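You operate a simulated robot arm through the tools that you are given. There is no shell and no other tool. Be economical: measure what you need, move in short steps, check, and stop when the job is done.

You are at the controls of a simulated two-armed robot. One attempt, no reset.

JOB
Take the blue hex key and put it on the slatted rack of the washer. Put one of the bottles from the top of the long bench on the blue panel. Put the reflector from the top of the grey crates on the grey shelf of the washer. Put the silver sprocket on the top of the grey crates away on the grey shelf of the washer. Open the pink locker door, take the black brake pad from the shelf of the pink locker and put it on the tray on the top of the dark bench, then shut the door. Fetch the sponge from the top of the white bench and set it in the yellow tray. Fetch the green tub and set it on the place c. Fetch the green cloth and set it on top of the flat pack on the top of the right bench. Turn the green gear knob to click 0. Put the silver lamp from the top of the dark bench on the top of the white bench. Fetch the yellow roll and set it on the top of the right bench. Open the top drawer of the left chest, put the tube box from the top of the left bench inside, then shut the drawer. Any order will do. Set down upright: bottle, green tub, tube box.
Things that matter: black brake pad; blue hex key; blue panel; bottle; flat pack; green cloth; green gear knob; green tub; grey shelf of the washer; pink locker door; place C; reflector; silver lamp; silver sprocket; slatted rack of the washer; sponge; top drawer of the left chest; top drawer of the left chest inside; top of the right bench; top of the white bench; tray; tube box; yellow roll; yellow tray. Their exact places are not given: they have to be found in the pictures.

Only the result counts: the job must be done as asked and must still hold three seconds after the hand-in. Knocking over, shifting, dropping, spilling or breaking anything else fails it. Flat cloth is picked up by pressing the open fingertips on it (5 to 10 N) and closing them slowly along it; thin cloth reads only 2 to 8 mm in the jaws.

ROBOT AND FRAMES
Two 7-joint arms with two-finger parallel grippers on one trunk, on a base that drives. Base frame: it is fixed to the floor where the robot stands at the start and does not move with it; the origin is under the middle of the robot, x ahead of it, y to its left, z up. Lengths are in mm, angles in rad, forces in N, time in s.
The left shoulder is at the start at [30, 119, 1060], the right one opposite. With the tool pointing down near the work surface each hand reaches from about 100 to 600 mm from the robot's upright axis, wherever it stands, measured 20 degrees to its own side. Places, roughly: black brake pad (5x2x3 cm) [-7400, -6100, 1000]; blue hex key (13x6x3 cm) [600, -200, 900]; blue panel (20x15x2 cm) [600, 400, 900]; bottle (7x7x19 cm) [500, 600, 1000]; flat pack [-4250, -8500, 750]; green cloth (10x6x4 cm) [-5300, -6600, 1000]; green gear knob [-5700, -7600, 800]; green tub [-5250, -4500, 750]; grey shelf of the washer [500, 3400, 900]; pink locker door [-7100, -6000, 900]; place C (19x18 cm) [-7080, -2540, 880]; reflector (6x2x6 cm) [-900, -300, 700]; silver lamp (4x7x4 cm) [-7100, -8300, 900]; silver sprocket (8x8x3 cm) [-800, -400, 600]; slatted rack of the washer [500, 2200, 900]; sponge (5x4x3 cm) [-7100, -5300, 800]; top drawer of the left chest [-100, -8500, 700]; top drawer of the left chest inside [-100, -8600, 600]; top of the right bench [-3700, -8700, 900]; top of the white bench [-7200, -5000, 800]; tray (15x12x3 cm) [-7300, -7800, 900]; tube box [-250, -8500, 1000]; yellow roll [-1250, -8750, 750]; yellow tray [-7100, -1600, 900]. Payload 3.43 kg a hand.
The TCP of each hand is the grasp point between the finger pads, 30 mm short of the fingertips. In the tool frame z runs along the fingers and y along their closing line. Largest opening 94 mm; finger width 28, thickness 10; the body of the gripper, 50 by 96 mm, starts 55 mm behind the TCP.
Orientation is told as [roll, pitch, yaw] about the base's x, y, z axes, in that order, counted from this pose: with the fingers straight down and closing along the base's y, the tool's x points along the base's -x, its y along +y and its z along -z.

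CONTROLS
- The arms move only by the tool play_rows. It takes "left_moves", "right_moves" or both (then of equal length, played together; a hand with none holds still); each is a list of rows, each a list of 3 entries, a list of its own where there are three numbers: the shift along the tool's x, y, z in mm, then the turn, a rotation vector about the tool's x, y, z in degrees, then the opening, from 0 (shut) to 1 (fully open). In form: [[[x, y, z], [ax, ay, az], claw], ...]. A call has 1 to 20 rows; each row shifts and turns the commanded pose from where the row before left it, along the tool's axes as they then stand. Each row takes 0.2 s and may step no farther than 50 mm and 0.15 rad from the row before; otherwise, or with a gripper value out of range, the whole call is refused. A pose out of reach is approached as far as the arm can. The call stops where the force on the tool passes 40 N (or 10 N more than at its start, if that is more) or the arm is blocked; 0.2 s more then pass. Each finger travels about 72 mm/s and halts on what it meets, pressing with about 40 N; the grip force reading is that of the motor and also rises with nothing between the fingers. The clock runs only during rows and for 0.2 s after the last one: add rows that do not move to give the fingers time. It gives the time, the measured TCP pose, the force on the tool (base axes), the opening and the grip force at its end, in the units of the frame above (readings bear some noise), with the torque about the TCP (base axes, N m) and any sound that the robot's microphone picked up.
- Cameras (640 x 400 px; columns grow to the right, rows downward): "scene" is now at [4, -44.4, 1741.9]; the picture's right is [-0.81, -0.59, 0.00], its down [-0.55, 0.75, -0.36] and it looks along [0.21, -0.29, -0.93] (base axes); focal length 214 px, centre (320, 200). "left" rides on the left gripper at [76, -14, -102] in its tool frame; the picture's right is [0.18, 0.98, 0.00], its down [-0.75, 0.14, -0.64] and it looks along [-0.63, 0.12, 0.77] (tool axes); focal length 243 px, centre (320, 200). "right" rides on the right gripper at [76, 14, -103] in its tool frame; the picture's right is [-0.18, 0.98, 0.00], its down [-0.75, -0.14, -0.64] and it looks along [-0.63, -0.12, 0.77] (tool axes); focal length 243 px, centre (320, 200).
- get_image(camera): a new picture of that camera. No time passes.
- slide_trunk(by): slides the trunk up (or, below 0, down) by that many mm; the arms and the scene camera ride with it, the base frame stays. It gives what a move gives, with no picture.
- steer(legs): drives the robot by 1 to 6 legs, each [ahead, turn to the left] in mm and rad, along the robot's own axes; the way and the turn of a leg run together, so that a leg with both is an arc; at most 1500 mm and 3.142 rad a leg. The arms and the cameras ride along, it lands a little off, and it stops where it bumps. It gives what a move gives.
- pan_tilt(pan, tilt): turns the head with the scene camera to pan (to the left, within 2.496 rad either way) and tilt (down, from -0.506 to 1.204), counted from straight ahead of the robot. It gives what a move gives.
- probe_pixels(camera, pixels): for up to 12 pixels [column, row] of the newest picture of that camera ("zoom" is the newest enlarged one), the place [x, y, z] in the base frame of the surface seen there, good to about 3 mm. No time passes.
- enlarge(camera, box): a new picture of the part [left, top, right, bottom] of that camera's present view, enlarged. No time passes.
- hand_in(): hands the job in; it is judged then, once.

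Keep the steps short. Do not move on a guess: measure, check each grasp and each placing, and mend mistakes. In all there are 399 turns and 370 pictures (those below and enlarged ones count). Leave the grippers open and the arms clear of the work at the hand-in unless told otherwise, and finish with a single line.

The tools are called after "Request:" as a command line: name --argument value ..., lists and objects as JSON in quotes. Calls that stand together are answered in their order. play_rows: Moves the arms, as the interface text tells. Its arguments: {"type":"object","properties":{"left_moves":{"type":"array"},"right_moves":{"type":"array"}},"required":[]} The other tools are called the same way: slide_trunk (by) slides the trunk up or down; steer (legs) drives the base; pan_tilt (pan, tilt) turns the head that bears the scene camera; get_image (camera) takes a picture; probe_pixels (camera, pixels) gives the place of the surface under pixels of a picture; enlarge (camera, box) takes an enlarged picture of a part of a camera's view; hand_in () hands the job in.

At the start:

```text
clock: 0.0
left_ee_pos: [468.8, -4.0, 1193.5]
left_tool_rot: [0.001, 0.001, -0.001]
left_ft_force: [-0.4, 0.2, 0.2]
left_ft_torque: [-0.02, 0.02, 0.0]
left_grip_width: 94.1
left_finger_force: 0.0
right_ee_pos: [275.2, -331.1, 1149.7]
right_tool_rot: [0.0, -0.001, 0.001]
right_ft_force: [0.5, -0.2, 0.5]
right_ft_torque: [0.03, 0.02, -0.01]
right_grip_width: 93.8
right_finger_force: 0.0
trunk travel left (down, up): [-325.0, 85.0]
robot x, y, heading: [-1.8, -1.2, -0.0]
head pan, tilt: [-0.941, 1.201]
```

scene: 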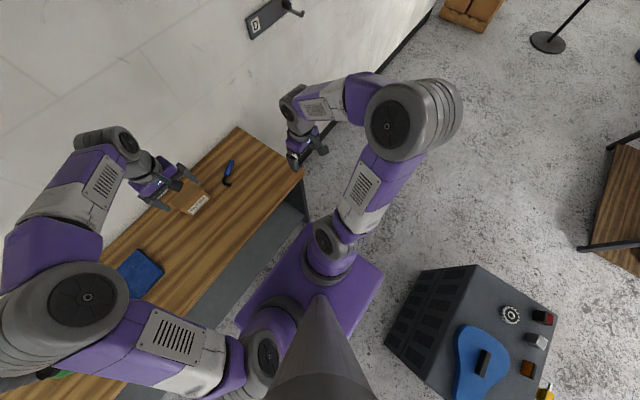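
right: 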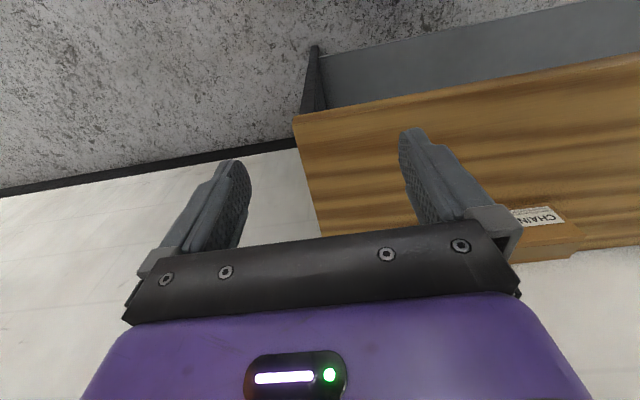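
left: 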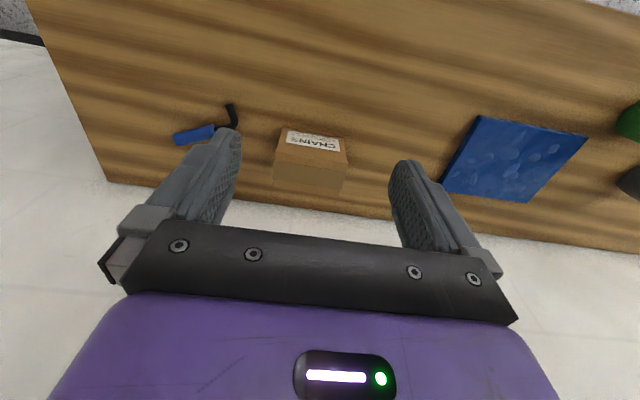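

I start by looking at the long bench ahead with the scene camera.

Request:
pan_tilt --pan 0.3 --tilt 0.9

Request:
get_image --camera "scene"

Request:
pan_tilt --pan -0.4 --tilt 0.9

Request:
get_image --camera "scene"

```text
clock: 1.4
left_ee_pos: [468.3, -4.0, 1194.0]
left_tool_rot: [-0.002, 0.0, -0.001]
left_ft_force: [0.3, -1.0, -0.6]
left_ft_torque: [-0.02, 0.0, -0.01]
left_grip_width: 94.2
left_finger_force: 0.0
right_ee_pos: [274.4, -331.0, 1149.5]
right_tool_rot: [-0.002, 0.0, 0.002]
right_ft_force: [-0.2, 0.2, 0.2]
right_ft_torque: [-0.01, 0.01, 0.03]
right_grip_width: 94.1
right_finger_force: 0.0
trunk travel left (down, up): [-325.0, 85.0]
robot x, y, heading: [-0.6, 0.3, 0.001]
head pan, tilt: [0.3, 0.901]
```

```text
366 pictures are left
```

scene: 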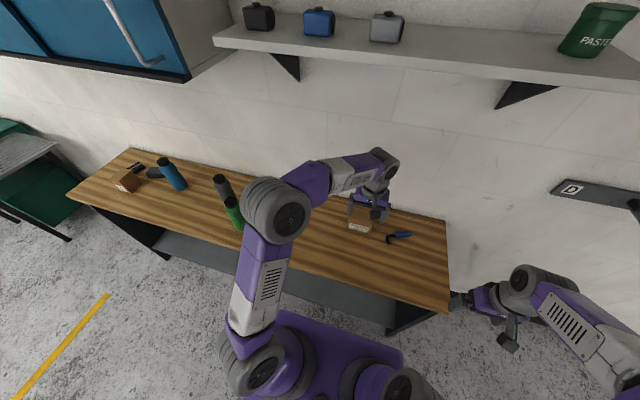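

```text
clock: 2.5
left_ee_pos: [469.8, -5.9, 1193.6]
left_tool_rot: [0.0, 0.001, -0.001]
left_ft_force: [0.3, 0.3, -0.3]
left_ft_torque: [-0.02, -0.05, -0.04]
left_grip_width: 93.9
left_finger_force: 0.0
right_ee_pos: [273.7, -331.4, 1150.0]
right_tool_rot: [-0.001, 0.002, 0.0]
right_ft_force: [-0.2, 0.1, 0.5]
right_ft_torque: [0.0, -0.03, 0.0]
right_grip_width: 94.0
right_finger_force: 0.2
trunk travel left (down, up): [-325.0, 85.0]
robot x, y, heading: [2.4, 0.1, 0.001]
head pan, tilt: [-0.4, 0.901]
```

```text
365 pictures are left
```

scene: 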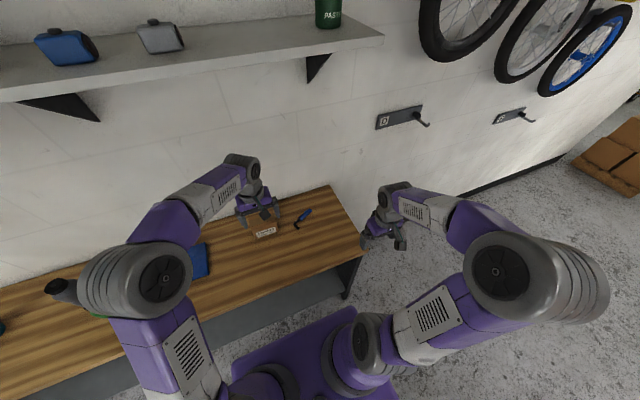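

The hex key shows at about (303,216) and the chain box beside it; in the left picture the panel is at (510,160). I enlarge the key and probe.

Request:
enlarge --camera "scene" --box '[240, 180, 360, 255]'

Request:
probe_pixels --camera "scene" --pixels '[[309, 211], [301, 219], [295, 224], [298, 229], [265, 232], [250, 243], [350, 265], [325, 190], [200, 262]]'

Request:
get_image --camera "left"

Request:
probe_pixels --camera "left" --pixels '[[177, 138], [212, 130], [232, 104], [234, 122], [280, 130], [347, 155], [482, 117], [586, 135], [525, 203], [443, 190], [310, 180]]'

```text
5.33 times, centred on (300, 218) of scene
```

zoom: 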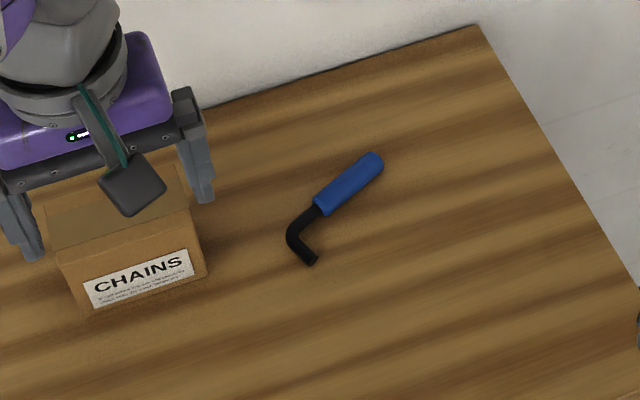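

```text
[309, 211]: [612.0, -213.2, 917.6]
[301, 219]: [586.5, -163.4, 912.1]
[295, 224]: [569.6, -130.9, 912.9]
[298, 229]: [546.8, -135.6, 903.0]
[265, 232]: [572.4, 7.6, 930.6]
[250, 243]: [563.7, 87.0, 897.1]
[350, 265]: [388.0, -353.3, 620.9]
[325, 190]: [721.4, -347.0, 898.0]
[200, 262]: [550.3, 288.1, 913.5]
```

```text
363 pictures are left
```

left: 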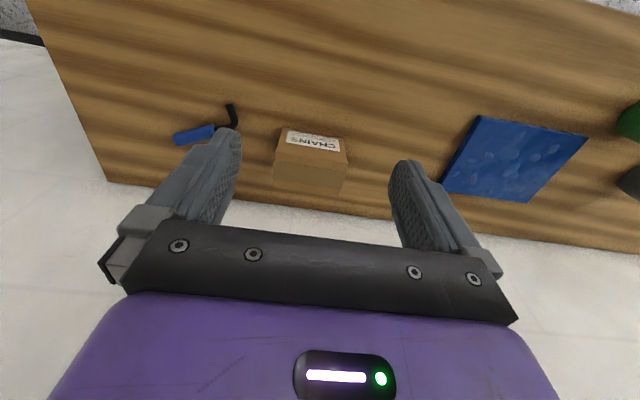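

```text
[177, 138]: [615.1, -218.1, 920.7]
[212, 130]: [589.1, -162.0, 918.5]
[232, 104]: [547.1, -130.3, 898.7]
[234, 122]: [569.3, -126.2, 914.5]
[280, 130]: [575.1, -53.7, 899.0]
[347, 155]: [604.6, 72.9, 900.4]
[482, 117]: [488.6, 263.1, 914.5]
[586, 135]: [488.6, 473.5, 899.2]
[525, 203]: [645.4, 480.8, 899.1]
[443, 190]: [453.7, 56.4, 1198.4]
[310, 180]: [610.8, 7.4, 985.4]
```

Request:
pan_tilt --pan 0.5 --tilt 1.0

Request:
get_image --camera "scene"

```text
clock: 3.7
left_ee_pos: [468.6, -3.3, 1192.4]
left_tool_rot: [-0.001, -0.001, -0.001]
left_ft_force: [-0.5, -0.9, 0.2]
left_ft_torque: [-0.03, 0.0, 0.01]
left_grip_width: 94.0
left_finger_force: 0.1
right_ee_pos: [273.9, -330.8, 1149.3]
right_tool_rot: [0.001, 0.0, 0.0]
right_ft_force: [0.0, -0.4, 0.2]
right_ft_torque: [-0.01, 0.02, 0.02]
right_grip_width: 94.0
right_finger_force: 0.1
trunk travel left (down, up): [-325.0, 85.0]
robot x, y, heading: [0.5, 0.7, -0.002]
head pan, tilt: [0.499, 1.0]
```

```text
362 pictures are left
```

scene: 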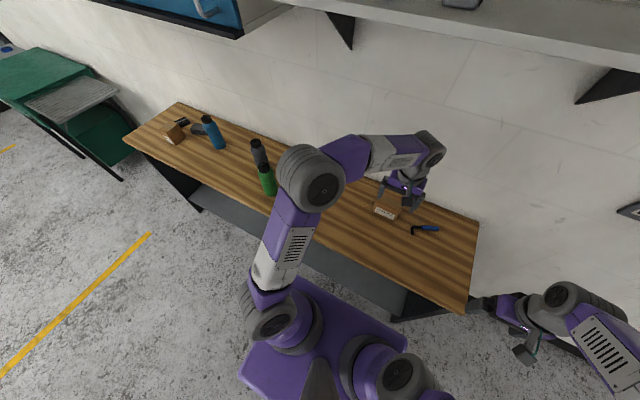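

Request:
probe_pixels --camera "scene" --pixels '[[300, 283], [404, 336], [243, 373], [465, 312], [124, 140], [180, 102], [208, 118], [257, 142], [268, 166], [275, 194], [265, 152], [50, 140]]'

Request:
enlarge --camera "scene" --box '[120, 90, 300, 210]'

```text
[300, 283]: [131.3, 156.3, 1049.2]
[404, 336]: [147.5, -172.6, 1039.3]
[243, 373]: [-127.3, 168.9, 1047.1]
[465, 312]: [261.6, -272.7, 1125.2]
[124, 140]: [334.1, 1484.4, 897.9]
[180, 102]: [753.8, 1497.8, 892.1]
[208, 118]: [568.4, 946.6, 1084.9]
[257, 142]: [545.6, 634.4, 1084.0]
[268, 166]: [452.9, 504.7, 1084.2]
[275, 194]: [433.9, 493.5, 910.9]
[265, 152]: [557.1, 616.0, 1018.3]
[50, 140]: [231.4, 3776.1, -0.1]
```

```text
3.33 times, centred on (210, 150) of scene
```

zoom: 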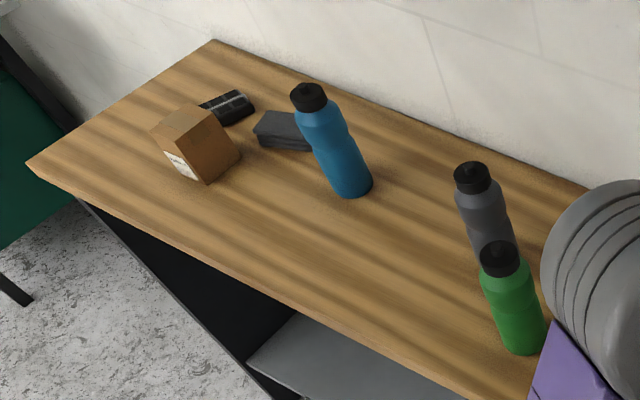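

Green bottle stands at about (453,505). I probe its cap and move the left hand over it at the present height, above all bottles.

Request:
probe_pixels --camera "zoom" --pixels '[[485, 250], [500, 250], [515, 252], [500, 262], [485, 310], [512, 310], [535, 310], [545, 395]]'

Request:
play_rows --left_moves '[[[1.4, 46.3, 0], [0, 0, 0], 1], [[1.4, 46.3, 0], [0, 0, 0], 1], [[1.4, 46.3, 0], [0, 0, 0], 1], [[1.4, 46.3, 0], [0, 0, 0], 1], [[1.4, 46.3, 0], [0, 0, 0], 1], [[1.4, 46.3, 0], [0, 0, 0], 1], [[1.4, 46.3, 0], [0, 0, 0], 1], [[1.4, 46.3, 0], [0, 0, 0], 1], [[1.4, 46.3, 0], [0, 0, 0], 1], [[1.4, 46.3, 0], [0, 0, 0], 1], [[1.4, 46.3, 0], [0, 0, 0], 1], [[0, 0, 0], [0, 0, 0], 1], [[0, 0, 0], [0, 0, 0], 1]]'

Request:
get_image --camera "left"

```text
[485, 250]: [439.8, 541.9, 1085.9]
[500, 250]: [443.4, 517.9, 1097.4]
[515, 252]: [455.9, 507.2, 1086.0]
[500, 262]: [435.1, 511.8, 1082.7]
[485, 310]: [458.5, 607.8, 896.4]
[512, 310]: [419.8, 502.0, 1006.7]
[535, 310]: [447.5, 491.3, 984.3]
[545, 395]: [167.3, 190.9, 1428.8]
```

```text
clock: 6.5
left_ee_pos: [454.6, 506.3, 1191.8]
left_tool_rot: [0.0, 0.0, 0.002]
left_ft_force: [0.1, 0.1, 0.3]
left_ft_torque: [-0.02, 0.0, 0.01]
left_grip_width: 93.9
left_finger_force: 0.2
right_ee_pos: [273.2, -331.2, 1149.7]
right_tool_rot: [0.0, 0.001, 0.001]
right_ft_force: [0.5, 0.6, 0.3]
right_ft_torque: [0.01, -0.01, -0.03]
right_grip_width: 94.0
right_finger_force: 0.0
trunk travel left (down, up): [-325.0, 85.0]
robot x, y, heading: [-0.5, 1.2, -0.003]
head pan, tilt: [0.499, 1.0]
```

```text
360 pictures are left
```

left: 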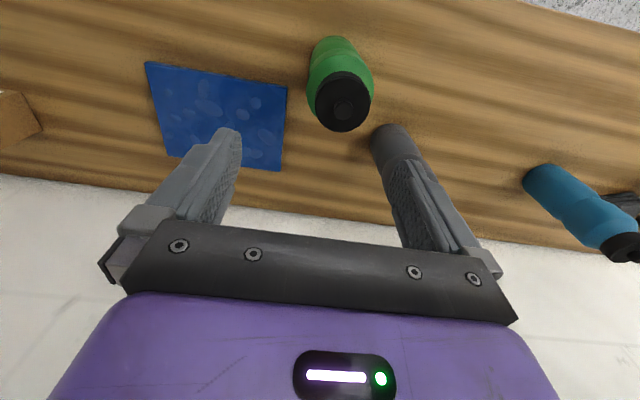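

Request:
probe_pixels --camera "left" --pixels '[[343, 108], [330, 105], [356, 110], [343, 95], [343, 120], [330, 50], [345, 65], [148, 63], [286, 88], [279, 169], [167, 157]]'

```text
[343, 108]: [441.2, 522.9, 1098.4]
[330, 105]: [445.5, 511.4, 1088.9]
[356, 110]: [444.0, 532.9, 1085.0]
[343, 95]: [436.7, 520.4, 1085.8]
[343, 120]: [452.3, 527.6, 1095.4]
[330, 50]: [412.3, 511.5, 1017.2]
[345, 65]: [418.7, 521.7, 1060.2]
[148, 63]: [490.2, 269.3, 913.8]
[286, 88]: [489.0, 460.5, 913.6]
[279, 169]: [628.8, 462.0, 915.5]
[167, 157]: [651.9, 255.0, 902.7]
```

Bottle axis is near (446,522), top 1098. I centre over it, go down to TCP z 1056 and close.

Request:
play_rows --left_moves '[[[8.6, 16, 0], [0, 0, 0], 1], [[0, 0, 35], [0, 0, 0], 1], [[0, 0, 35], [0, 0, 0], 1], [[0, 0, 35], [0, 0, 0], 1], [[0, 0, 31], [0, 0, 0], 1], [[0, 0, 0], [0, 0, 0], 1], [[0, 0, 0], [0, 0, 0], 0.7], [[0, 0, 0], [0, 0, 0], 0.4], [[0, 0, 0], [0, 0, 0], 0.2], [[0, 0, 0], [0, 0, 0], 0.2]]'

Request:
get_image --camera "left"

```text
clock: 8.7
left_ee_pos: [444.5, 520.9, 1059.4]
left_tool_rot: [0.001, 0.0, 0.0]
left_ft_force: [-0.5, -0.3, 0.8]
left_ft_torque: [0.02, 0.06, 0.0]
left_grip_width: 64.3
left_finger_force: 40.4
right_ee_pos: [273.2, -330.8, 1149.6]
right_tool_rot: [0.0, 0.001, 0.001]
right_ft_force: [-0.2, -0.2, 0.7]
right_ft_torque: [0.05, -0.01, 0.0]
right_grip_width: 94.2
right_finger_force: 0.0
trunk travel left (down, up): [-325.0, 85.0]
robot x, y, heading: [2.8, 1.4, 0.001]
head pan, tilt: [0.499, 1.0]
```

```text
359 pictures are left
```

left: 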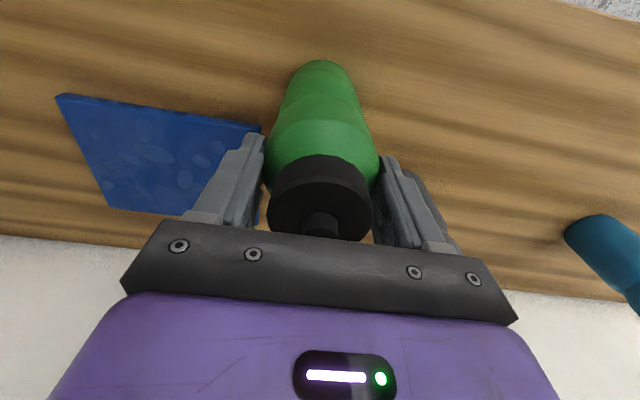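

Gripped at 64 mm. I lift 60 mm, shift over the panel centre (565,363), and lower until just above the panel (TCP ~1078).

Request:
play_rows --left_moves '[[[0, 0, -30], [0, 0, 0], 0.2], [[0, 0, -30], [0, 0, 0], 0.2], [[-29, -39.5, 0], [0, 0, 0], 0.2], [[-29, -39.5, 0], [0, 0, 0], 0.2], [[-29, -39.5, 0], [0, 0, 0], 0.2], [[-29, -39.5, 0], [0, 0, 0], 0.2], [[0, 0, 0], [0, 0, 0], 0.2], [[0, 0, 20], [0, 0, 0], 0.2], [[0, 0, 15], [0, 0, 0], 0.2], [[0, 0, 4], [0, 0, 0], 0.2], [[0, 0, 0], [0, 0, 0], 0.2]]'

Request:
get_image --camera "left"

Request:
get_image --camera "scene"

```text
clock: 11.1
left_ee_pos: [561.3, 363.6, 1078.4]
left_tool_rot: [0.001, 0.0, 0.0]
left_ft_force: [-0.7, -0.4, -0.5]
left_ft_torque: [0.05, -0.01, -0.01]
left_grip_width: 64.0
left_finger_force: 39.8
right_ee_pos: [274.2, -330.4, 1149.8]
right_tool_rot: [0.0, 0.001, 0.0]
right_ft_force: [0.6, 0.3, 0.3]
right_ft_torque: [0.01, -0.02, 0.0]
right_grip_width: 93.9
right_finger_force: 0.0
trunk travel left (down, up): [-325.0, 85.0]
robot x, y, heading: [-2.4, -3.1, -0.0]
head pan, tilt: [0.499, 1.0]
```

```text
358 pictures are left
```

left: 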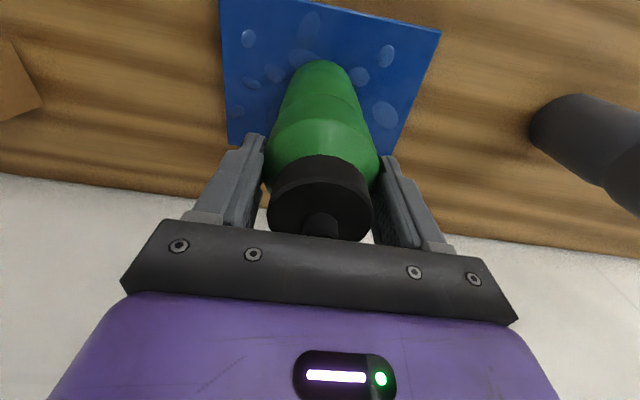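

```text
357 pictures are left
```

scene: 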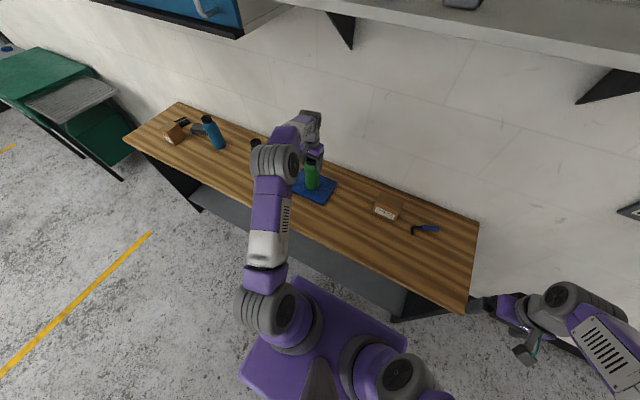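

Hovering just above the panel (no force). I lower 3 mm, open, and rise. At the same time the right hand goes above the hex key handle and turns so its fingers close across the handle.

Request:
play_rows --left_moves '[[[0, 0, 2], [0, 0, 0], 0.2], [[0, 0, 0], [0, 0, 0], 0.45], [[0, 0, 0], [0, 0, 0], 0.8], [[0, 0, 0], [0, 0, 0], 1], [[0, 0, 0], [0, 0, 0], 1], [[0, 0, -25], [0, 0, 0], 1], [[0, 0, -40], [0, 0, 0], 1], [[0, 0, -40], [0, 0, 0], 1], [[0, 0, -40], [0, 0, 0], 1], [[30, 0, 0], [0, 0, 0], 1], [[40, 0, 0], [0, 0, 0], 1], [[40, 0, 0], [0, 0, 0], 1], [[40, 0, 0], [0, 0, 0], 1], [[40, 0, 0], [0, 0, 0], 1], [[40, 0, 0], [0, 0, 0], 1], [[40, 0, 0], [0, 0, 0], 1]]' --right_moves '[[[-40.7, 17.6, 12.5], [0, 0, 0], 1], [[-40.7, 17.6, 12.5], [0, 0, 0], 1], [[-40.7, 17.6, 12.5], [0, 0, 0], 1], [[-40.7, 17.6, 12.5], [0, 0, 0], 1], [[-40.7, 17.6, 12.5], [0, 0, 0], 1], [[-40.7, 17.6, 12.5], [0, 0, 0], 1], [[-40.7, 17.6, 12.5], [0, 0, 0], 1], [[-40.7, 17.6, 12.5], [0, 0, 0], 1], [[0, 0, 0], [0, 0, 8.4], 1], [[0, 0, 0], [0, 0, 8.4], 1], [[0, 0, 0], [0, 0, 8.4], 1], [[0, 0, 0], [0, 0, 8.4], 1], [[0, 0, 0], [0, 0, 8.4], 1], [[0, 0, 0], [0, 0, 8.4], 1], [[0, 0, 0], [0, 0, 8.4], 1], [[0, 0, 0], [0, 0, 8.4], 1]]'

Request:
get_image --camera "right"

Request:
get_image --camera "scene"

```text
clock: 14.5
left_ee_pos: [288.7, 363.2, 1219.3]
left_tool_rot: [-0.001, -0.003, -0.001]
left_ft_force: [0.1, 0.7, 0.1]
left_ft_torque: [0.02, -0.03, 0.01]
left_grip_width: 93.7
left_finger_force: 0.0
right_ee_pos: [599.1, -190.2, 1049.7]
right_tool_rot: [0.003, 0.001, -1.176]
right_ft_force: [0.4, 0.0, 0.9]
right_ft_torque: [-0.02, -0.01, 0.02]
right_grip_width: 94.1
right_finger_force: 0.0
trunk travel left (down, up): [-325.0, 85.0]
robot x, y, heading: [-2.2, 2.1, 0.001]
head pan, tilt: [0.499, 1.0]
```

```text
356 pictures are left
```

right: 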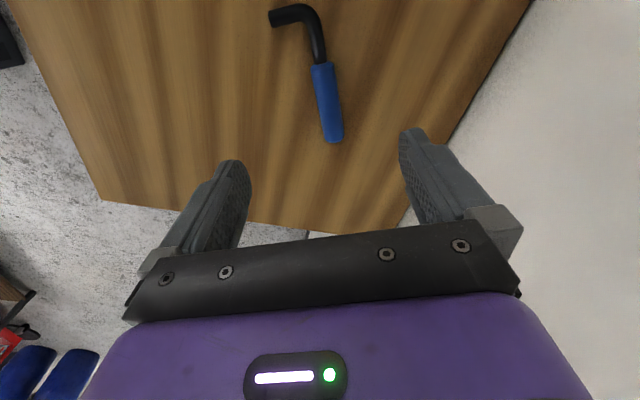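

```text
355 pictures are left
```

scene: 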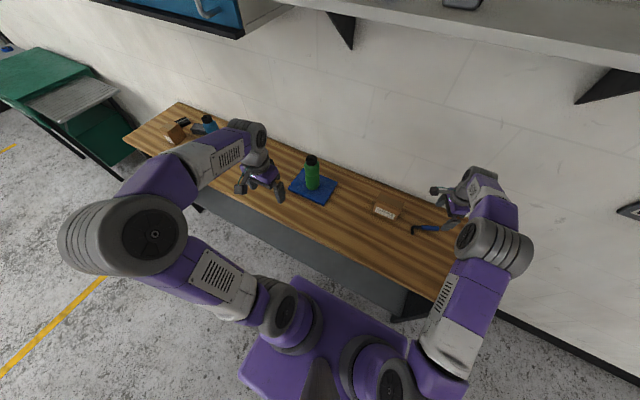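

The bottle stands on the panel. I probe the hex key in the right picture: handle from (321,65) to (333,138).

Request:
probe_pixels --camera "right" --pixels '[[321, 66], [327, 100], [333, 138], [317, 100], [337, 100], [275, 17], [316, 25], [327, 120]]'

Request:
probe_pixels --camera "scene" --pixels '[[311, 160], [305, 188], [296, 192], [331, 182], [314, 204]]'

```text
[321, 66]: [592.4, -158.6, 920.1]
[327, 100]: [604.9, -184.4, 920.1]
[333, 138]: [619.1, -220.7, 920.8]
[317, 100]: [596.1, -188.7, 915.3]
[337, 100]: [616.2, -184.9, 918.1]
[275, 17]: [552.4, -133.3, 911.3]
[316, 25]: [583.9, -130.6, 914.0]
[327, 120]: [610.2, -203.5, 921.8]
```

```text
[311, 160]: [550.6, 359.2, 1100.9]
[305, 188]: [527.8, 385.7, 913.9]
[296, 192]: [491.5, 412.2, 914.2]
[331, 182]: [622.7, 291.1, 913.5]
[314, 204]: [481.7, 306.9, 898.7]
```

Request:
play_rows --right_moves '[[[0.7, 6.7, 0], [0, 0, 0], 1], [[0, 0, 40], [0, 0, 0], 1], [[0, 0, 40], [0, 0, 0], 1], [[0, 0, 38], [0, 0, 0], 1], [[0, 0, 0], [0, 0, 0], 1], [[0, 0, 0], [0, 0, 0], 0.7], [[0, 0, 0], [0, 0, 0], 0.35], [[0, 0, 0], [0, 0, 0], 0.0], [[0, 0, 0], [0, 0, 0], 0.0], [[0, 0, 0], [0, 0, 0], 0.0], [[0, 0, 0], [0, 0, 0], 0.0], [[0, 0, -40], [0, 0, 0], 0.0], [[0, 0, -40], [0, 0, 0], 0.0], [[0, 0, -40], [0, 0, 0], 0.0]]'

Request:
get_image --camera "right"

```text
clock: 17.5
left_ee_pos: [289.7, 362.4, 1221.1]
left_tool_rot: [0.001, 0.0, 0.0]
left_ft_force: [0.1, -0.3, 0.1]
left_ft_torque: [-0.01, -0.04, 0.02]
left_grip_width: 93.9
left_finger_force: 0.1
right_ee_pos: [605.5, -186.8, 1051.8]
right_tool_rot: [0.002, 0.0, -1.173]
right_ft_force: [-0.1, 0.1, 0.4]
right_ft_torque: [0.0, -0.01, -0.01]
right_grip_width: 0.0
right_finger_force: 33.3
trunk travel left (down, up): [-325.0, 85.0]
robot x, y, heading: [2.2, 0.2, 0.002]
head pan, tilt: [0.499, 1.0]
```

```text
354 pictures are left
```

right: 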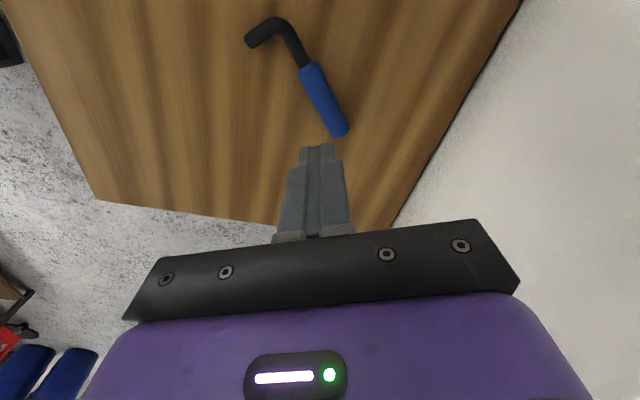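

The round handle slipped out. I measure again.

Request:
probe_pixels --camera "right" --pixels '[[306, 70], [324, 100], [338, 126], [314, 103], [333, 98], [250, 40], [200, 100]]'

Request:
enlarge --camera "right" --box '[220, 0, 400, 160]'

```text
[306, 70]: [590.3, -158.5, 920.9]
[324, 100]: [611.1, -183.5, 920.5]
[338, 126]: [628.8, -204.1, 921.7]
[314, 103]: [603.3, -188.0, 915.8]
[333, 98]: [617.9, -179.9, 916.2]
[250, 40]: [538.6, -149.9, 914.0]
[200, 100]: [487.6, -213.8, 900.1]
```

```text
2.50 times, centred on (310, 80) of right
```

zoom: 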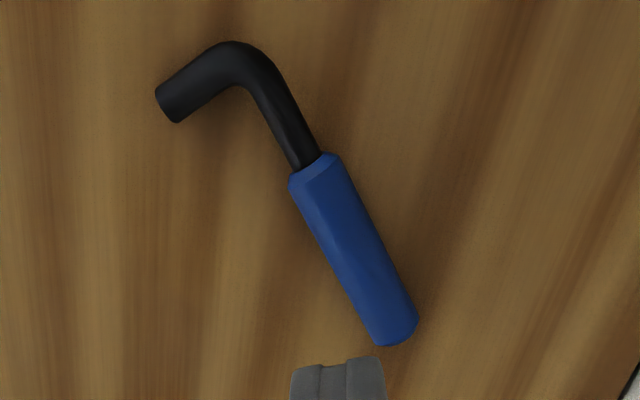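

Handle now runs from (590,-158) to (629,-204); I turn the hand −17°, re-centre at (609,-181), go down to ~929 and check before closing.

Request:
play_rows --right_moves '[[[0, 0, 0], [0, 0, -8.5], 0.6], [[0, 0, 0], [0, 0, -8.5], 0.6], [[3, 7.0, 0], [0, 0, 0], 0.6], [[0, 0, 40], [0, 0, 0], 0.6], [[0, 0, 40], [0, 0, 0], 0.6], [[0, 0, 36], [0, 0, 0], 0.6], [[0, 0, 5], [0, 0, 0], 0.6], [[0, 0, 0], [0, 0, 0], 0.6]]'

Request:
get_image --camera "right"

```text
clock: 19.3
left_ee_pos: [290.1, 362.6, 1219.0]
left_tool_rot: [0.0, 0.001, 0.0]
left_ft_force: [-1.2, 0.6, -0.5]
left_ft_torque: [0.0, 0.01, 0.03]
left_grip_width: 93.8
left_finger_force: 0.0
right_ee_pos: [610.0, -177.7, 929.4]
right_tool_rot: [0.001, 0.0, -0.875]
right_ft_force: [-0.3, -0.4, -0.3]
right_ft_torque: [0.01, 0.0, -0.01]
right_grip_width: 56.4
right_finger_force: 0.1
trunk travel left (down, up): [-325.0, 85.0]
robot x, y, heading: [-3.6, -0.2, 0.004]
head pan, tilt: [0.499, 1.0]
```

```text
352 pictures are left
```

right: 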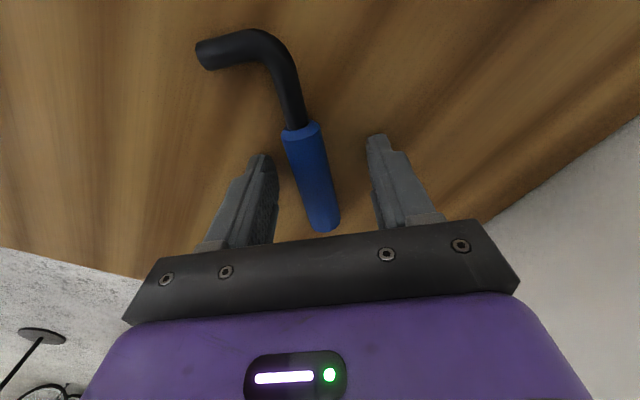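

Fingers straddle the handle and no contact force. Close, check, then lift a little.

Request:
play_rows --right_moves '[[[0, 0, 0], [0, 0, 0], 0.45], [[0, 0, 0], [0, 0, 0], 0.35], [[0, 0, 0], [0, 0, 0], 0.25], [[0, 0, 0], [0, 0, 0], 0.15], [[0, 0, 0], [0, 0, 0], 0.05], [[0, 0, 0], [0, 0, 0], 0.0], [[0, 0, 0], [0, 0, 0], 0.0]]'

Request:
get_image --camera "right"

```text
clock: 20.9
left_ee_pos: [290.2, 362.1, 1220.3]
left_tool_rot: [0.0, -0.001, 0.0]
left_ft_force: [-1.1, -0.6, -0.8]
left_ft_torque: [-0.01, 0.02, 0.01]
left_grip_width: 93.9
left_finger_force: 0.1
right_ee_pos: [609.7, -176.9, 929.8]
right_tool_rot: [0.001, 0.0, -0.875]
right_ft_force: [-0.2, -0.4, -0.1]
right_ft_torque: [0.01, 0.04, -0.02]
right_grip_width: 19.8
right_finger_force: 40.5
trunk travel left (down, up): [-325.0, 85.0]
robot x, y, heading: [-0.0, -0.9, 0.003]
head pan, tilt: [0.499, 1.0]
```

```text
351 pictures are left
```

right: 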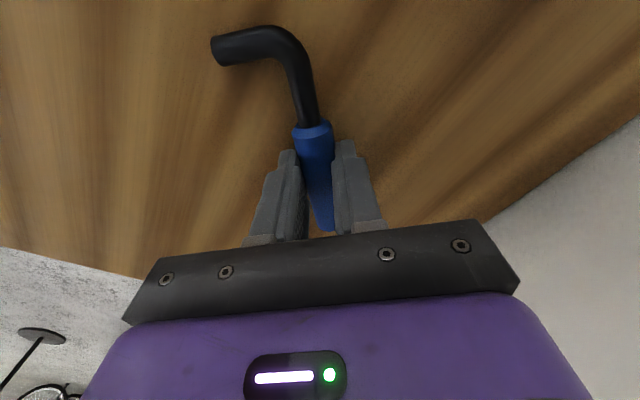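

Request:
play_rows --right_moves '[[[0, 0, -20], [0, 0, 0], 0], [[0, 0, -40], [0, 0, 0], 0], [[0, 0, -40], [0, 0, 0], 0], [[0, 0, -40], [0, 0, 0], 0], [[0, 0, -40], [0, 0, 0], 0], [[0, 0, -40], [0, 0, 0], 0], [[0, 0, -20], [0, 0, 0], 0], [[14.5, -36.8, 0], [0, 0, 0], 0], [[14.5, -36.8, 0], [0, 0, 0], 0], [[14.5, -36.8, 0], [0, 0, 0], 0], [[14.5, -36.8, 0], [0, 0, 0], 0], [[14.5, -36.8, 0], [0, 0, 0], 0], [[14.5, -36.8, 0], [0, 0, 0], 0], [[14.5, -36.8, 0], [0, 0, 0], 0], [[14.5, -36.8, 0], [0, 0, 0], 0], [[0, 0, 0], [0, 0, 0], 0]]'

Request:
get_image --camera "right"

Request:
pan_tilt --pan -2.45 --tilt 0.8

Request:
get_image --camera "scene"

```text
clock: 24.3
left_ee_pos: [290.6, 362.7, 1219.7]
left_tool_rot: [-0.001, 0.001, 0.0]
left_ft_force: [-0.5, -0.5, 0.0]
left_ft_torque: [-0.02, 0.0, 0.0]
left_grip_width: 94.2
left_finger_force: 0.1
right_ee_pos: [309.8, -277.1, 1172.1]
right_tool_rot: [0.0, -0.001, -0.876]
right_ft_force: [0.4, 0.7, -0.4]
right_ft_torque: [0.01, 0.04, 0.0]
right_grip_width: 19.9
right_finger_force: 39.7
trunk travel left (down, up): [-325.0, 85.0]
robot x, y, heading: [1.2, -0.5, 0.001]
head pan, tilt: [0.499, 1.0]
```

```text
350 pictures are left
```

right: 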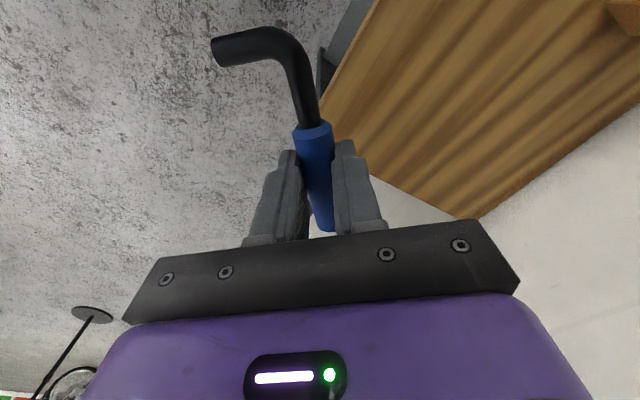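

```text
clock: 26.9
left_ee_pos: [289.6, 363.9, 1218.6]
left_tool_rot: [-0.001, 0.0, 0.001]
left_ft_force: [-0.4, -0.3, 0.3]
left_ft_torque: [0.02, -0.05, 0.01]
left_grip_width: 93.7
left_finger_force: 0.0
right_ee_pos: [307.7, -278.3, 1170.7]
right_tool_rot: [0.001, 0.001, -0.876]
right_ft_force: [0.1, -0.2, -0.6]
right_ft_torque: [-0.03, -0.05, -0.01]
right_grip_width: 19.8
right_finger_force: 39.8
trunk travel left (down, up): [-325.0, 85.0]
robot x, y, heading: [-1.0, 0.2, 0.004]
head pan, tilt: [-2.45, 0.799]
```

```text
349 pictures are left
```

scene: 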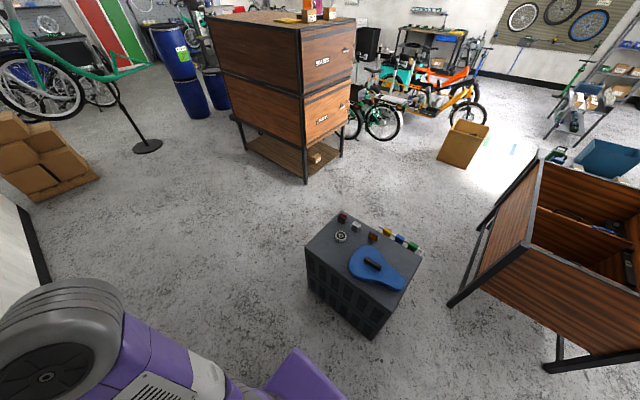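

The hex key is held firmly. Now enlarge the crates at (365,255).

Request:
enlarge --camera "scene" --box '[295, 200, 435, 290]'

Request:
probe_pixels --camera "scene" --pixels '[[305, 247], [343, 212], [422, 252], [383, 320], [341, 237], [343, 216], [357, 227], [373, 239], [388, 232], [400, 240], [412, 246], [372, 265]]'

```text
4.44 times, centred on (365, 245) of scene
```

zoom: 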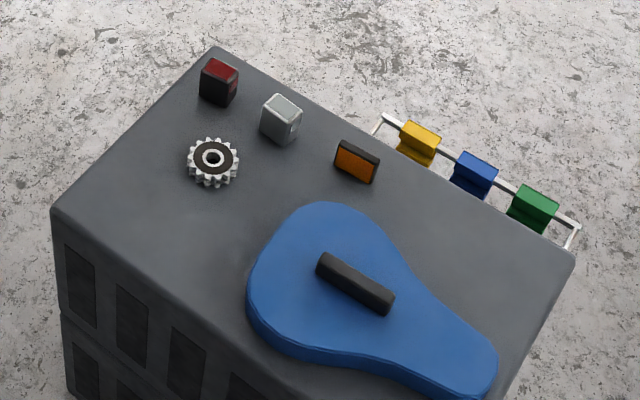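

```text
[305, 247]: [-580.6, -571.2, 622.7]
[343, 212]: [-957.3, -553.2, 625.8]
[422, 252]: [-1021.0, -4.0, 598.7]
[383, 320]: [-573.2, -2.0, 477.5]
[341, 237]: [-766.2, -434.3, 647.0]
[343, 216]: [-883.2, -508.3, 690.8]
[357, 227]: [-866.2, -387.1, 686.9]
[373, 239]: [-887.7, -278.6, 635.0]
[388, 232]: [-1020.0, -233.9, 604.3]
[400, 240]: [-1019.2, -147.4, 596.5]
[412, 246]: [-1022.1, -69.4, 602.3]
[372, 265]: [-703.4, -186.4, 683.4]
```

Sprocket at (-766,-434,647), reflector (orange) at (-888,-279). First deliver the hex key: look towards the washer on the left.

Request:
pan_tilt --pan 1.3 --tilt 0.5

Request:
get_image --camera "scene"

Request:
enlarge --camera "scene" --box '[220, 40, 500, 240]'

```text
clock: 30.0
left_ee_pos: [290.2, 362.7, 1219.4]
left_tool_rot: [0.002, -0.001, -0.001]
left_ft_force: [-0.6, 0.4, -0.2]
left_ft_torque: [0.02, 0.01, 0.0]
left_grip_width: 94.0
left_finger_force: 0.0
right_ee_pos: [309.9, -277.9, 1172.1]
right_tool_rot: [-0.001, 0.0, -0.876]
right_ft_force: [-0.6, -0.5, -0.3]
right_ft_torque: [0.03, 0.01, 0.03]
right_grip_width: 20.1
right_finger_force: 39.9
trunk travel left (down, up): [-325.0, 85.0]
robot x, y, heading: [1.3, -0.0, -0.003]
head pan, tilt: [1.3, 0.499]
```

```text
347 pictures are left
```

scene: 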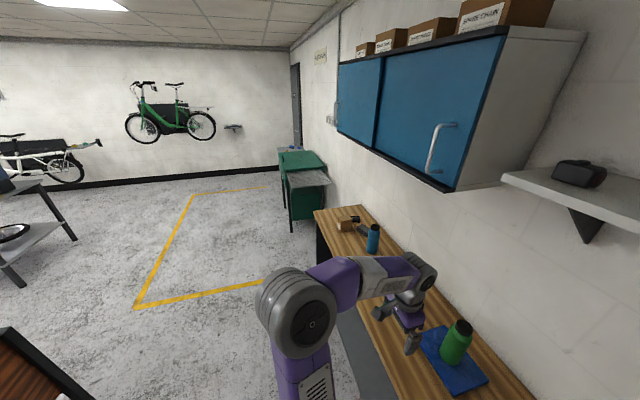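

```text
2.00 times, centred on (360, 140) of scene
```

zoom: 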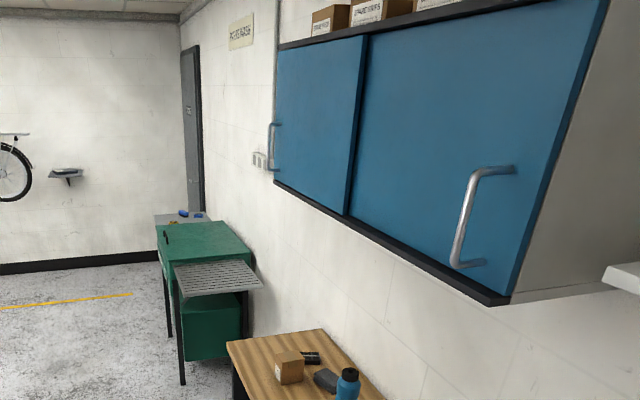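

Request:
probe_pixels --camera "zoom" --pixels '[[180, 280], [262, 286], [185, 265], [215, 275], [245, 264], [240, 245], [175, 262], [160, 222], [185, 212], [205, 217], [185, 220], [183, 370]]'

```text
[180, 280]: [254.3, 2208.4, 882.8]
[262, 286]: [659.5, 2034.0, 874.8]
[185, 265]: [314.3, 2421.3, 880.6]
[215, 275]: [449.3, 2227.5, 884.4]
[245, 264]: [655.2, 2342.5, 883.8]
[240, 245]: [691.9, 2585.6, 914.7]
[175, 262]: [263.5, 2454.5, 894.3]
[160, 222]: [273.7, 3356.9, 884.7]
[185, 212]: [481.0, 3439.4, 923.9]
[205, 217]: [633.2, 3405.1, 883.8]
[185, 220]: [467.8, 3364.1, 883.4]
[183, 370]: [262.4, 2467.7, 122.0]
```

Rack spans x 254–660, y 2040–2440, z 884. I back off 150 mm, turn left, drive 2200 mm, turn right to face it.

Request:
steer --legs '[[-150, 0], [0, 1.571], [1100, 0], [1100, 0], [0, -1.571]]'

Request:
pan_tilt --pan 0.0 --tilt 0.8

Request:
get_image --camera "scene"

```text
clock: 49.6
left_ee_pos: [290.9, 2518.2, 1219.4]
left_tool_rot: [0.0, 0.001, -0.134]
left_ft_force: [-0.1, 0.5, -0.5]
left_ft_torque: [0.01, 0.02, 0.01]
left_grip_width: 94.0
left_finger_force: 0.1
right_ee_pos: [224.7, 1880.8, 1172.6]
right_tool_rot: [0.002, 0.001, -1.008]
right_ft_force: [0.1, 0.2, -1.2]
right_ft_torque: [0.01, -0.01, -0.04]
right_grip_width: 19.8
right_finger_force: 40.1
trunk travel left (down, up): [-325.0, 85.0]
robot x, y, heading: [-44.9, 2197.0, -0.139]
head pan, tilt: [1.3, 0.499]
```

```text
clock: 51.1
left_ee_pos: [291.9, 2518.7, 1219.4]
left_tool_rot: [0.002, 0.0, -0.134]
left_ft_force: [0.4, 0.1, -0.3]
left_ft_torque: [0.02, 0.01, 0.0]
left_grip_width: 93.9
left_finger_force: 0.1
right_ee_pos: [225.3, 1881.7, 1171.5]
right_tool_rot: [0.0, -0.001, -1.008]
right_ft_force: [-0.9, -0.1, -0.9]
right_ft_torque: [-0.02, -0.02, 0.0]
right_grip_width: 19.9
right_finger_force: 39.8
trunk travel left (down, up): [-325.0, 85.0]
robot x, y, heading: [-41.8, 2198.9, -0.128]
head pan, tilt: [0.0, 0.799]
```

```text
345 pictures are left
```

scene: 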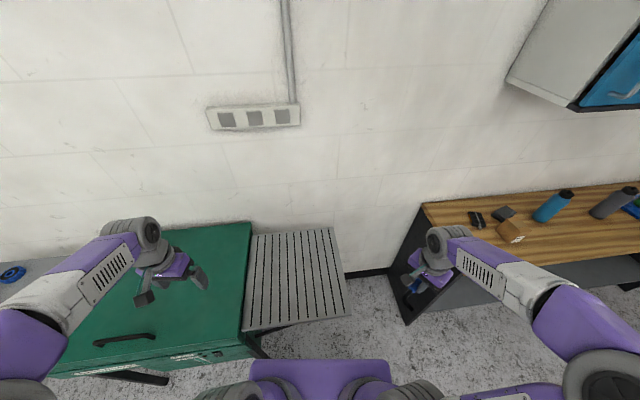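

Heading is −0.13, fine. Probe the rack and move the right hand over its middle at the present height.

Request:
probe_pixels --camera "scene" --pixels '[[258, 236], [333, 230], [243, 330], [348, 315], [295, 270], [290, 300], [20, 300], [10, 273]]'

Request:
play_rows --right_moves '[[[18.6, 35.9, 0], [0, 0, 0], 0], [[18.6, 35.9, 0], [0, 0, 0], 0], [[18.6, 35.9, 0], [0, 0, 0], 0], [[18.6, 35.9, 0], [0, 0, 0], 0], [[18.6, 35.9, 0], [0, 0, 0], 0], [[18.6, 35.9, 0], [0, 0, 0], 0], [[18.6, 35.9, 0], [0, 0, 0], 0], [[18.6, 35.9, 0], [0, 0, 0], 0], [[18.6, 35.9, 0], [0, 0, 0], 0], [[18.6, 35.9, 0], [0, 0, 0], 0], [[0, 0, 40], [0, 0, 0], 0], [[0, 0, 40], [0, 0, 0], 0], [[0, 0, 40], [0, 0, 0], 0], [[0, 0, 0], [0, 0, 0], 0]]'

Request:
get_image --camera "right"

```text
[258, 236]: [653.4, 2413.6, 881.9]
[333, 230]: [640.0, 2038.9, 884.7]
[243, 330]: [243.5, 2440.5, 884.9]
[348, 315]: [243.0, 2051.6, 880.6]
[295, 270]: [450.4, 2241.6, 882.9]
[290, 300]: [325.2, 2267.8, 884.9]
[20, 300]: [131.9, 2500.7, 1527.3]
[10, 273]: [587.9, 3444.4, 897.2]
```

```text
clock: 54.1
left_ee_pos: [290.9, 2519.6, 1220.2]
left_tool_rot: [0.0, 0.002, -0.133]
left_ft_force: [0.5, -0.1, -1.2]
left_ft_torque: [0.02, 0.03, -0.03]
left_grip_width: 94.3
left_finger_force: 0.1
right_ee_pos: [430.6, 2232.3, 1050.3]
right_tool_rot: [0.0, -0.002, -1.008]
right_ft_force: [-0.8, 0.0, -0.3]
right_ft_torque: [0.01, 0.02, -0.02]
right_grip_width: 19.8
right_finger_force: 40.2
trunk travel left (down, up): [-325.0, 85.0]
robot x, y, heading: [-44.2, 2197.6, -0.132]
head pan, tilt: [0.0, 0.799]
```

```text
344 pictures are left
```

right: 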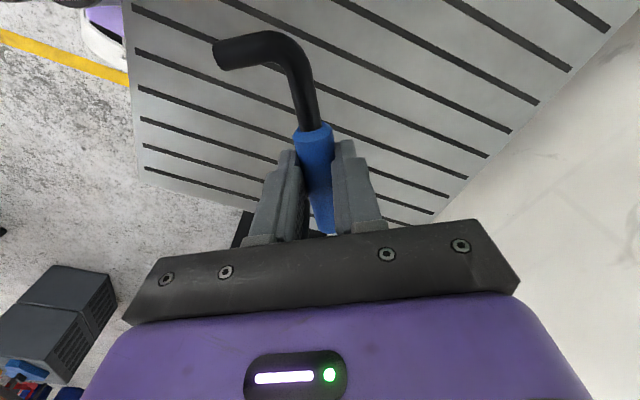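

Request:
play_rows --right_moves '[[[0, 0, 40], [0, 0, 0], 0], [[0, 0, 40], [0, 0, 0], 0], [[0, 0, 40], [0, 0, 0], 0], [[0, 0, 12], [0, 0, 0], 0], [[0, 0, 2], [0, 0, 0], 0], [[0, 0, 0], [0, 0, 0], 0], [[0, 0, 0], [0, 0, 0], 0.2], [[0, 0, 0], [0, 0, 0], 0.35], [[0, 0, 0], [0, 0, 0], 0.5], [[0, 0, 0], [0, 0, 0], 0.5], [[0, 0, -20], [0, 0, 0], 0.5], [[0, 0, -45], [0, 0, 0], 0.5], [[0, 0, -45], [0, 0, 0], 0.5], [[0, 0, -45], [0, 0, 0], 0.5], [[0, 0, -45], [0, 0, 0], 0.5], [[0, 0, -45], [0, 0, 0], 0.5]]'

Request:
get_image --camera "right"

```text
clock: 57.5
left_ee_pos: [290.7, 2518.2, 1219.8]
left_tool_rot: [0.002, -0.001, -0.133]
left_ft_force: [0.2, -0.4, -0.2]
left_ft_torque: [-0.02, -0.03, -0.03]
left_grip_width: 94.0
left_finger_force: 0.1
right_ee_pos: [429.5, 2229.2, 1164.0]
right_tool_rot: [-0.001, -0.001, -1.009]
right_ft_force: [0.0, -0.1, -0.2]
right_ft_torque: [-0.02, 0.0, 0.0]
right_grip_width: 46.6
right_finger_force: 0.0
trunk travel left (down, up): [-325.0, 85.0]
robot x, y, heading: [-46.3, 2201.0, -0.132]
head pan, tilt: [0.0, 0.799]
```

```text
343 pictures are left
```

right: 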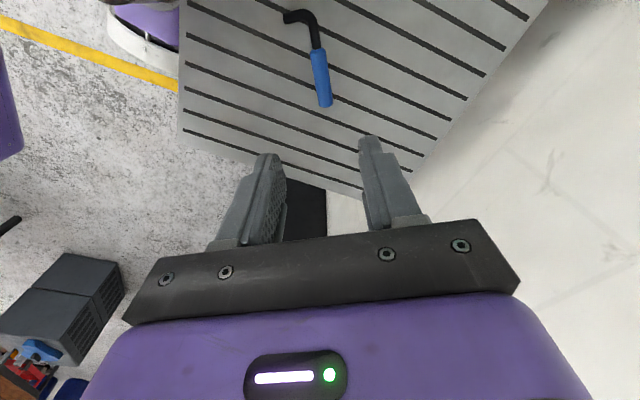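

Key lies on the rack. I retract the right arm, level its yaw, and look back toward the crates for a route.

Request:
probe_pixels --camera "right" --pixels '[[112, 35], [160, 55], [140, 40], [320, 60], [290, 18], [323, 100]]'

Request:
play_rows --right_moves '[[[-16.5, -38.2, 0], [0, 0, 0], 0.5], [[-16.5, -38.2, 0], [0, 0, 0], 0.5], [[-16.5, -38.2, 0], [0, 0, 0], 0.5], [[-16.5, -38.2, 0], [0, 0, 0], 0.5], [[-16.5, -38.2, 0], [0, 0, 0], 0.5], [[-16.5, -38.2, 0], [0, 0, 0], 0.5], [[-16.5, -38.2, 0], [0, 0, 0], 0.5], [[-16.5, -38.2, 0], [0, 0, 0], 0.5], [[-16.5, -38.2, 0], [0, 0, 0], 0.5], [[-16.5, -38.2, 0], [0, 0, 0], 1], [[0, 0, 0], [0, 0, -8.4], 1], [[0, 0, 0], [0, 0, -8.4], 1], [[0, 0, 0], [0, 0, -8.4], 1], [[0, 0, 0], [0, 0, -8.4], 1], [[0, 0, 0], [0, 0, -8.4], 1], [[0, 0, 0], [0, 0, -8.2], 1]]'

Request:
pan_tilt --pan -2.2 --tilt 0.5

Request:
get_image --camera "scene"

```text
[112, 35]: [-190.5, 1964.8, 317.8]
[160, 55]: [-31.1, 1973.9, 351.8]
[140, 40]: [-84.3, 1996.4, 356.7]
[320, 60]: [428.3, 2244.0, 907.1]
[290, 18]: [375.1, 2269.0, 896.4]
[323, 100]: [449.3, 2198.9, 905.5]
```

```text
clock: 60.9
left_ee_pos: [291.7, 2518.6, 1220.4]
left_tool_rot: [-0.001, 0.001, -0.134]
left_ft_force: [0.7, -0.2, -0.7]
left_ft_torque: [0.05, 0.03, -0.02]
left_grip_width: 93.8
left_finger_force: 0.2
right_ee_pos: [194.9, 1886.5, 1163.3]
right_tool_rot: [-0.001, 0.0, -0.13]
right_ft_force: [0.8, 0.2, 0.3]
right_ft_torque: [-0.01, 0.0, 0.0]
right_grip_width: 94.2
right_finger_force: 0.0
trunk travel left (down, up): [-325.0, 85.0]
robot x, y, heading: [-43.7, 2198.2, -0.127]
head pan, tilt: [0.0, 0.799]
```

```text
clock: 62.9
left_ee_pos: [290.8, 2518.8, 1218.8]
left_tool_rot: [0.001, -0.002, -0.133]
left_ft_force: [0.2, 0.0, -0.4]
left_ft_torque: [0.0, 0.0, -0.01]
left_grip_width: 93.9
left_finger_force: 0.0
right_ee_pos: [194.9, 1887.5, 1164.0]
right_tool_rot: [0.0, 0.0, -0.133]
right_ft_force: [0.2, 0.6, -0.4]
right_ft_torque: [-0.02, 0.01, 0.0]
right_grip_width: 94.0
right_finger_force: 0.1
trunk travel left (down, up): [-325.0, 85.0]
robot x, y, heading: [-44.2, 2196.6, -0.132]
head pan, tilt: [-2.201, 0.499]
```

```text
342 pictures are left
```

scene: 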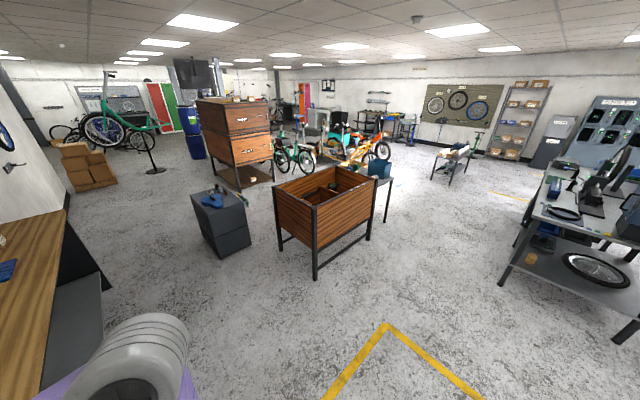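

Request:
probe_pixels --camera "scene" --pixels '[[316, 277], [281, 246], [369, 238], [388, 220], [220, 258], [192, 232], [252, 243], [240, 188], [262, 222], [275, 185], [447, 185], [310, 155]]'

```text
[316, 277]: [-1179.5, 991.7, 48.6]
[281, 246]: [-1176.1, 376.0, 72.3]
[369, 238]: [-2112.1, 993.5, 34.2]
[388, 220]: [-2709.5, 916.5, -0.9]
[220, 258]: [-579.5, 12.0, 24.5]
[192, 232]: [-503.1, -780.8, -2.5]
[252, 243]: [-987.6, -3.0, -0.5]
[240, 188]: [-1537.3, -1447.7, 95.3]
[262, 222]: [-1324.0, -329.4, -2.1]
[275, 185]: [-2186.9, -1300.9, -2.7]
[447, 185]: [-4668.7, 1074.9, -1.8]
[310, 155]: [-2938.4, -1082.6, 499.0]
```

Plan: stand on the −y side of the crates at about (−830,−845) facing +y. First back up and turn to face −y; check heading.

Request:
steer --legs '[[-90, 0], [0, -1.439]]'

```text
clock: 67.6
left_ee_pos: [222.7, 1910.1, 1220.7]
left_tool_rot: [0.0, 0.0, -1.598]
left_ft_force: [-0.7, -0.6, 0.1]
left_ft_torque: [0.0, -0.04, 0.03]
left_grip_width: 94.0
left_finger_force: 0.0
right_ee_pos: [-416.1, 1937.1, 1163.5]
right_tool_rot: [0.001, 0.0, -1.597]
right_ft_force: [-0.2, -0.5, 0.4]
right_ft_torque: [-0.01, -0.02, 0.01]
right_grip_width: 93.9
right_finger_force: 0.1
trunk travel left (down, up): [-325.0, 85.0]
robot x, y, heading: [-129.4, 2209.0, -1.594]
head pan, tilt: [-2.201, 0.499]
```

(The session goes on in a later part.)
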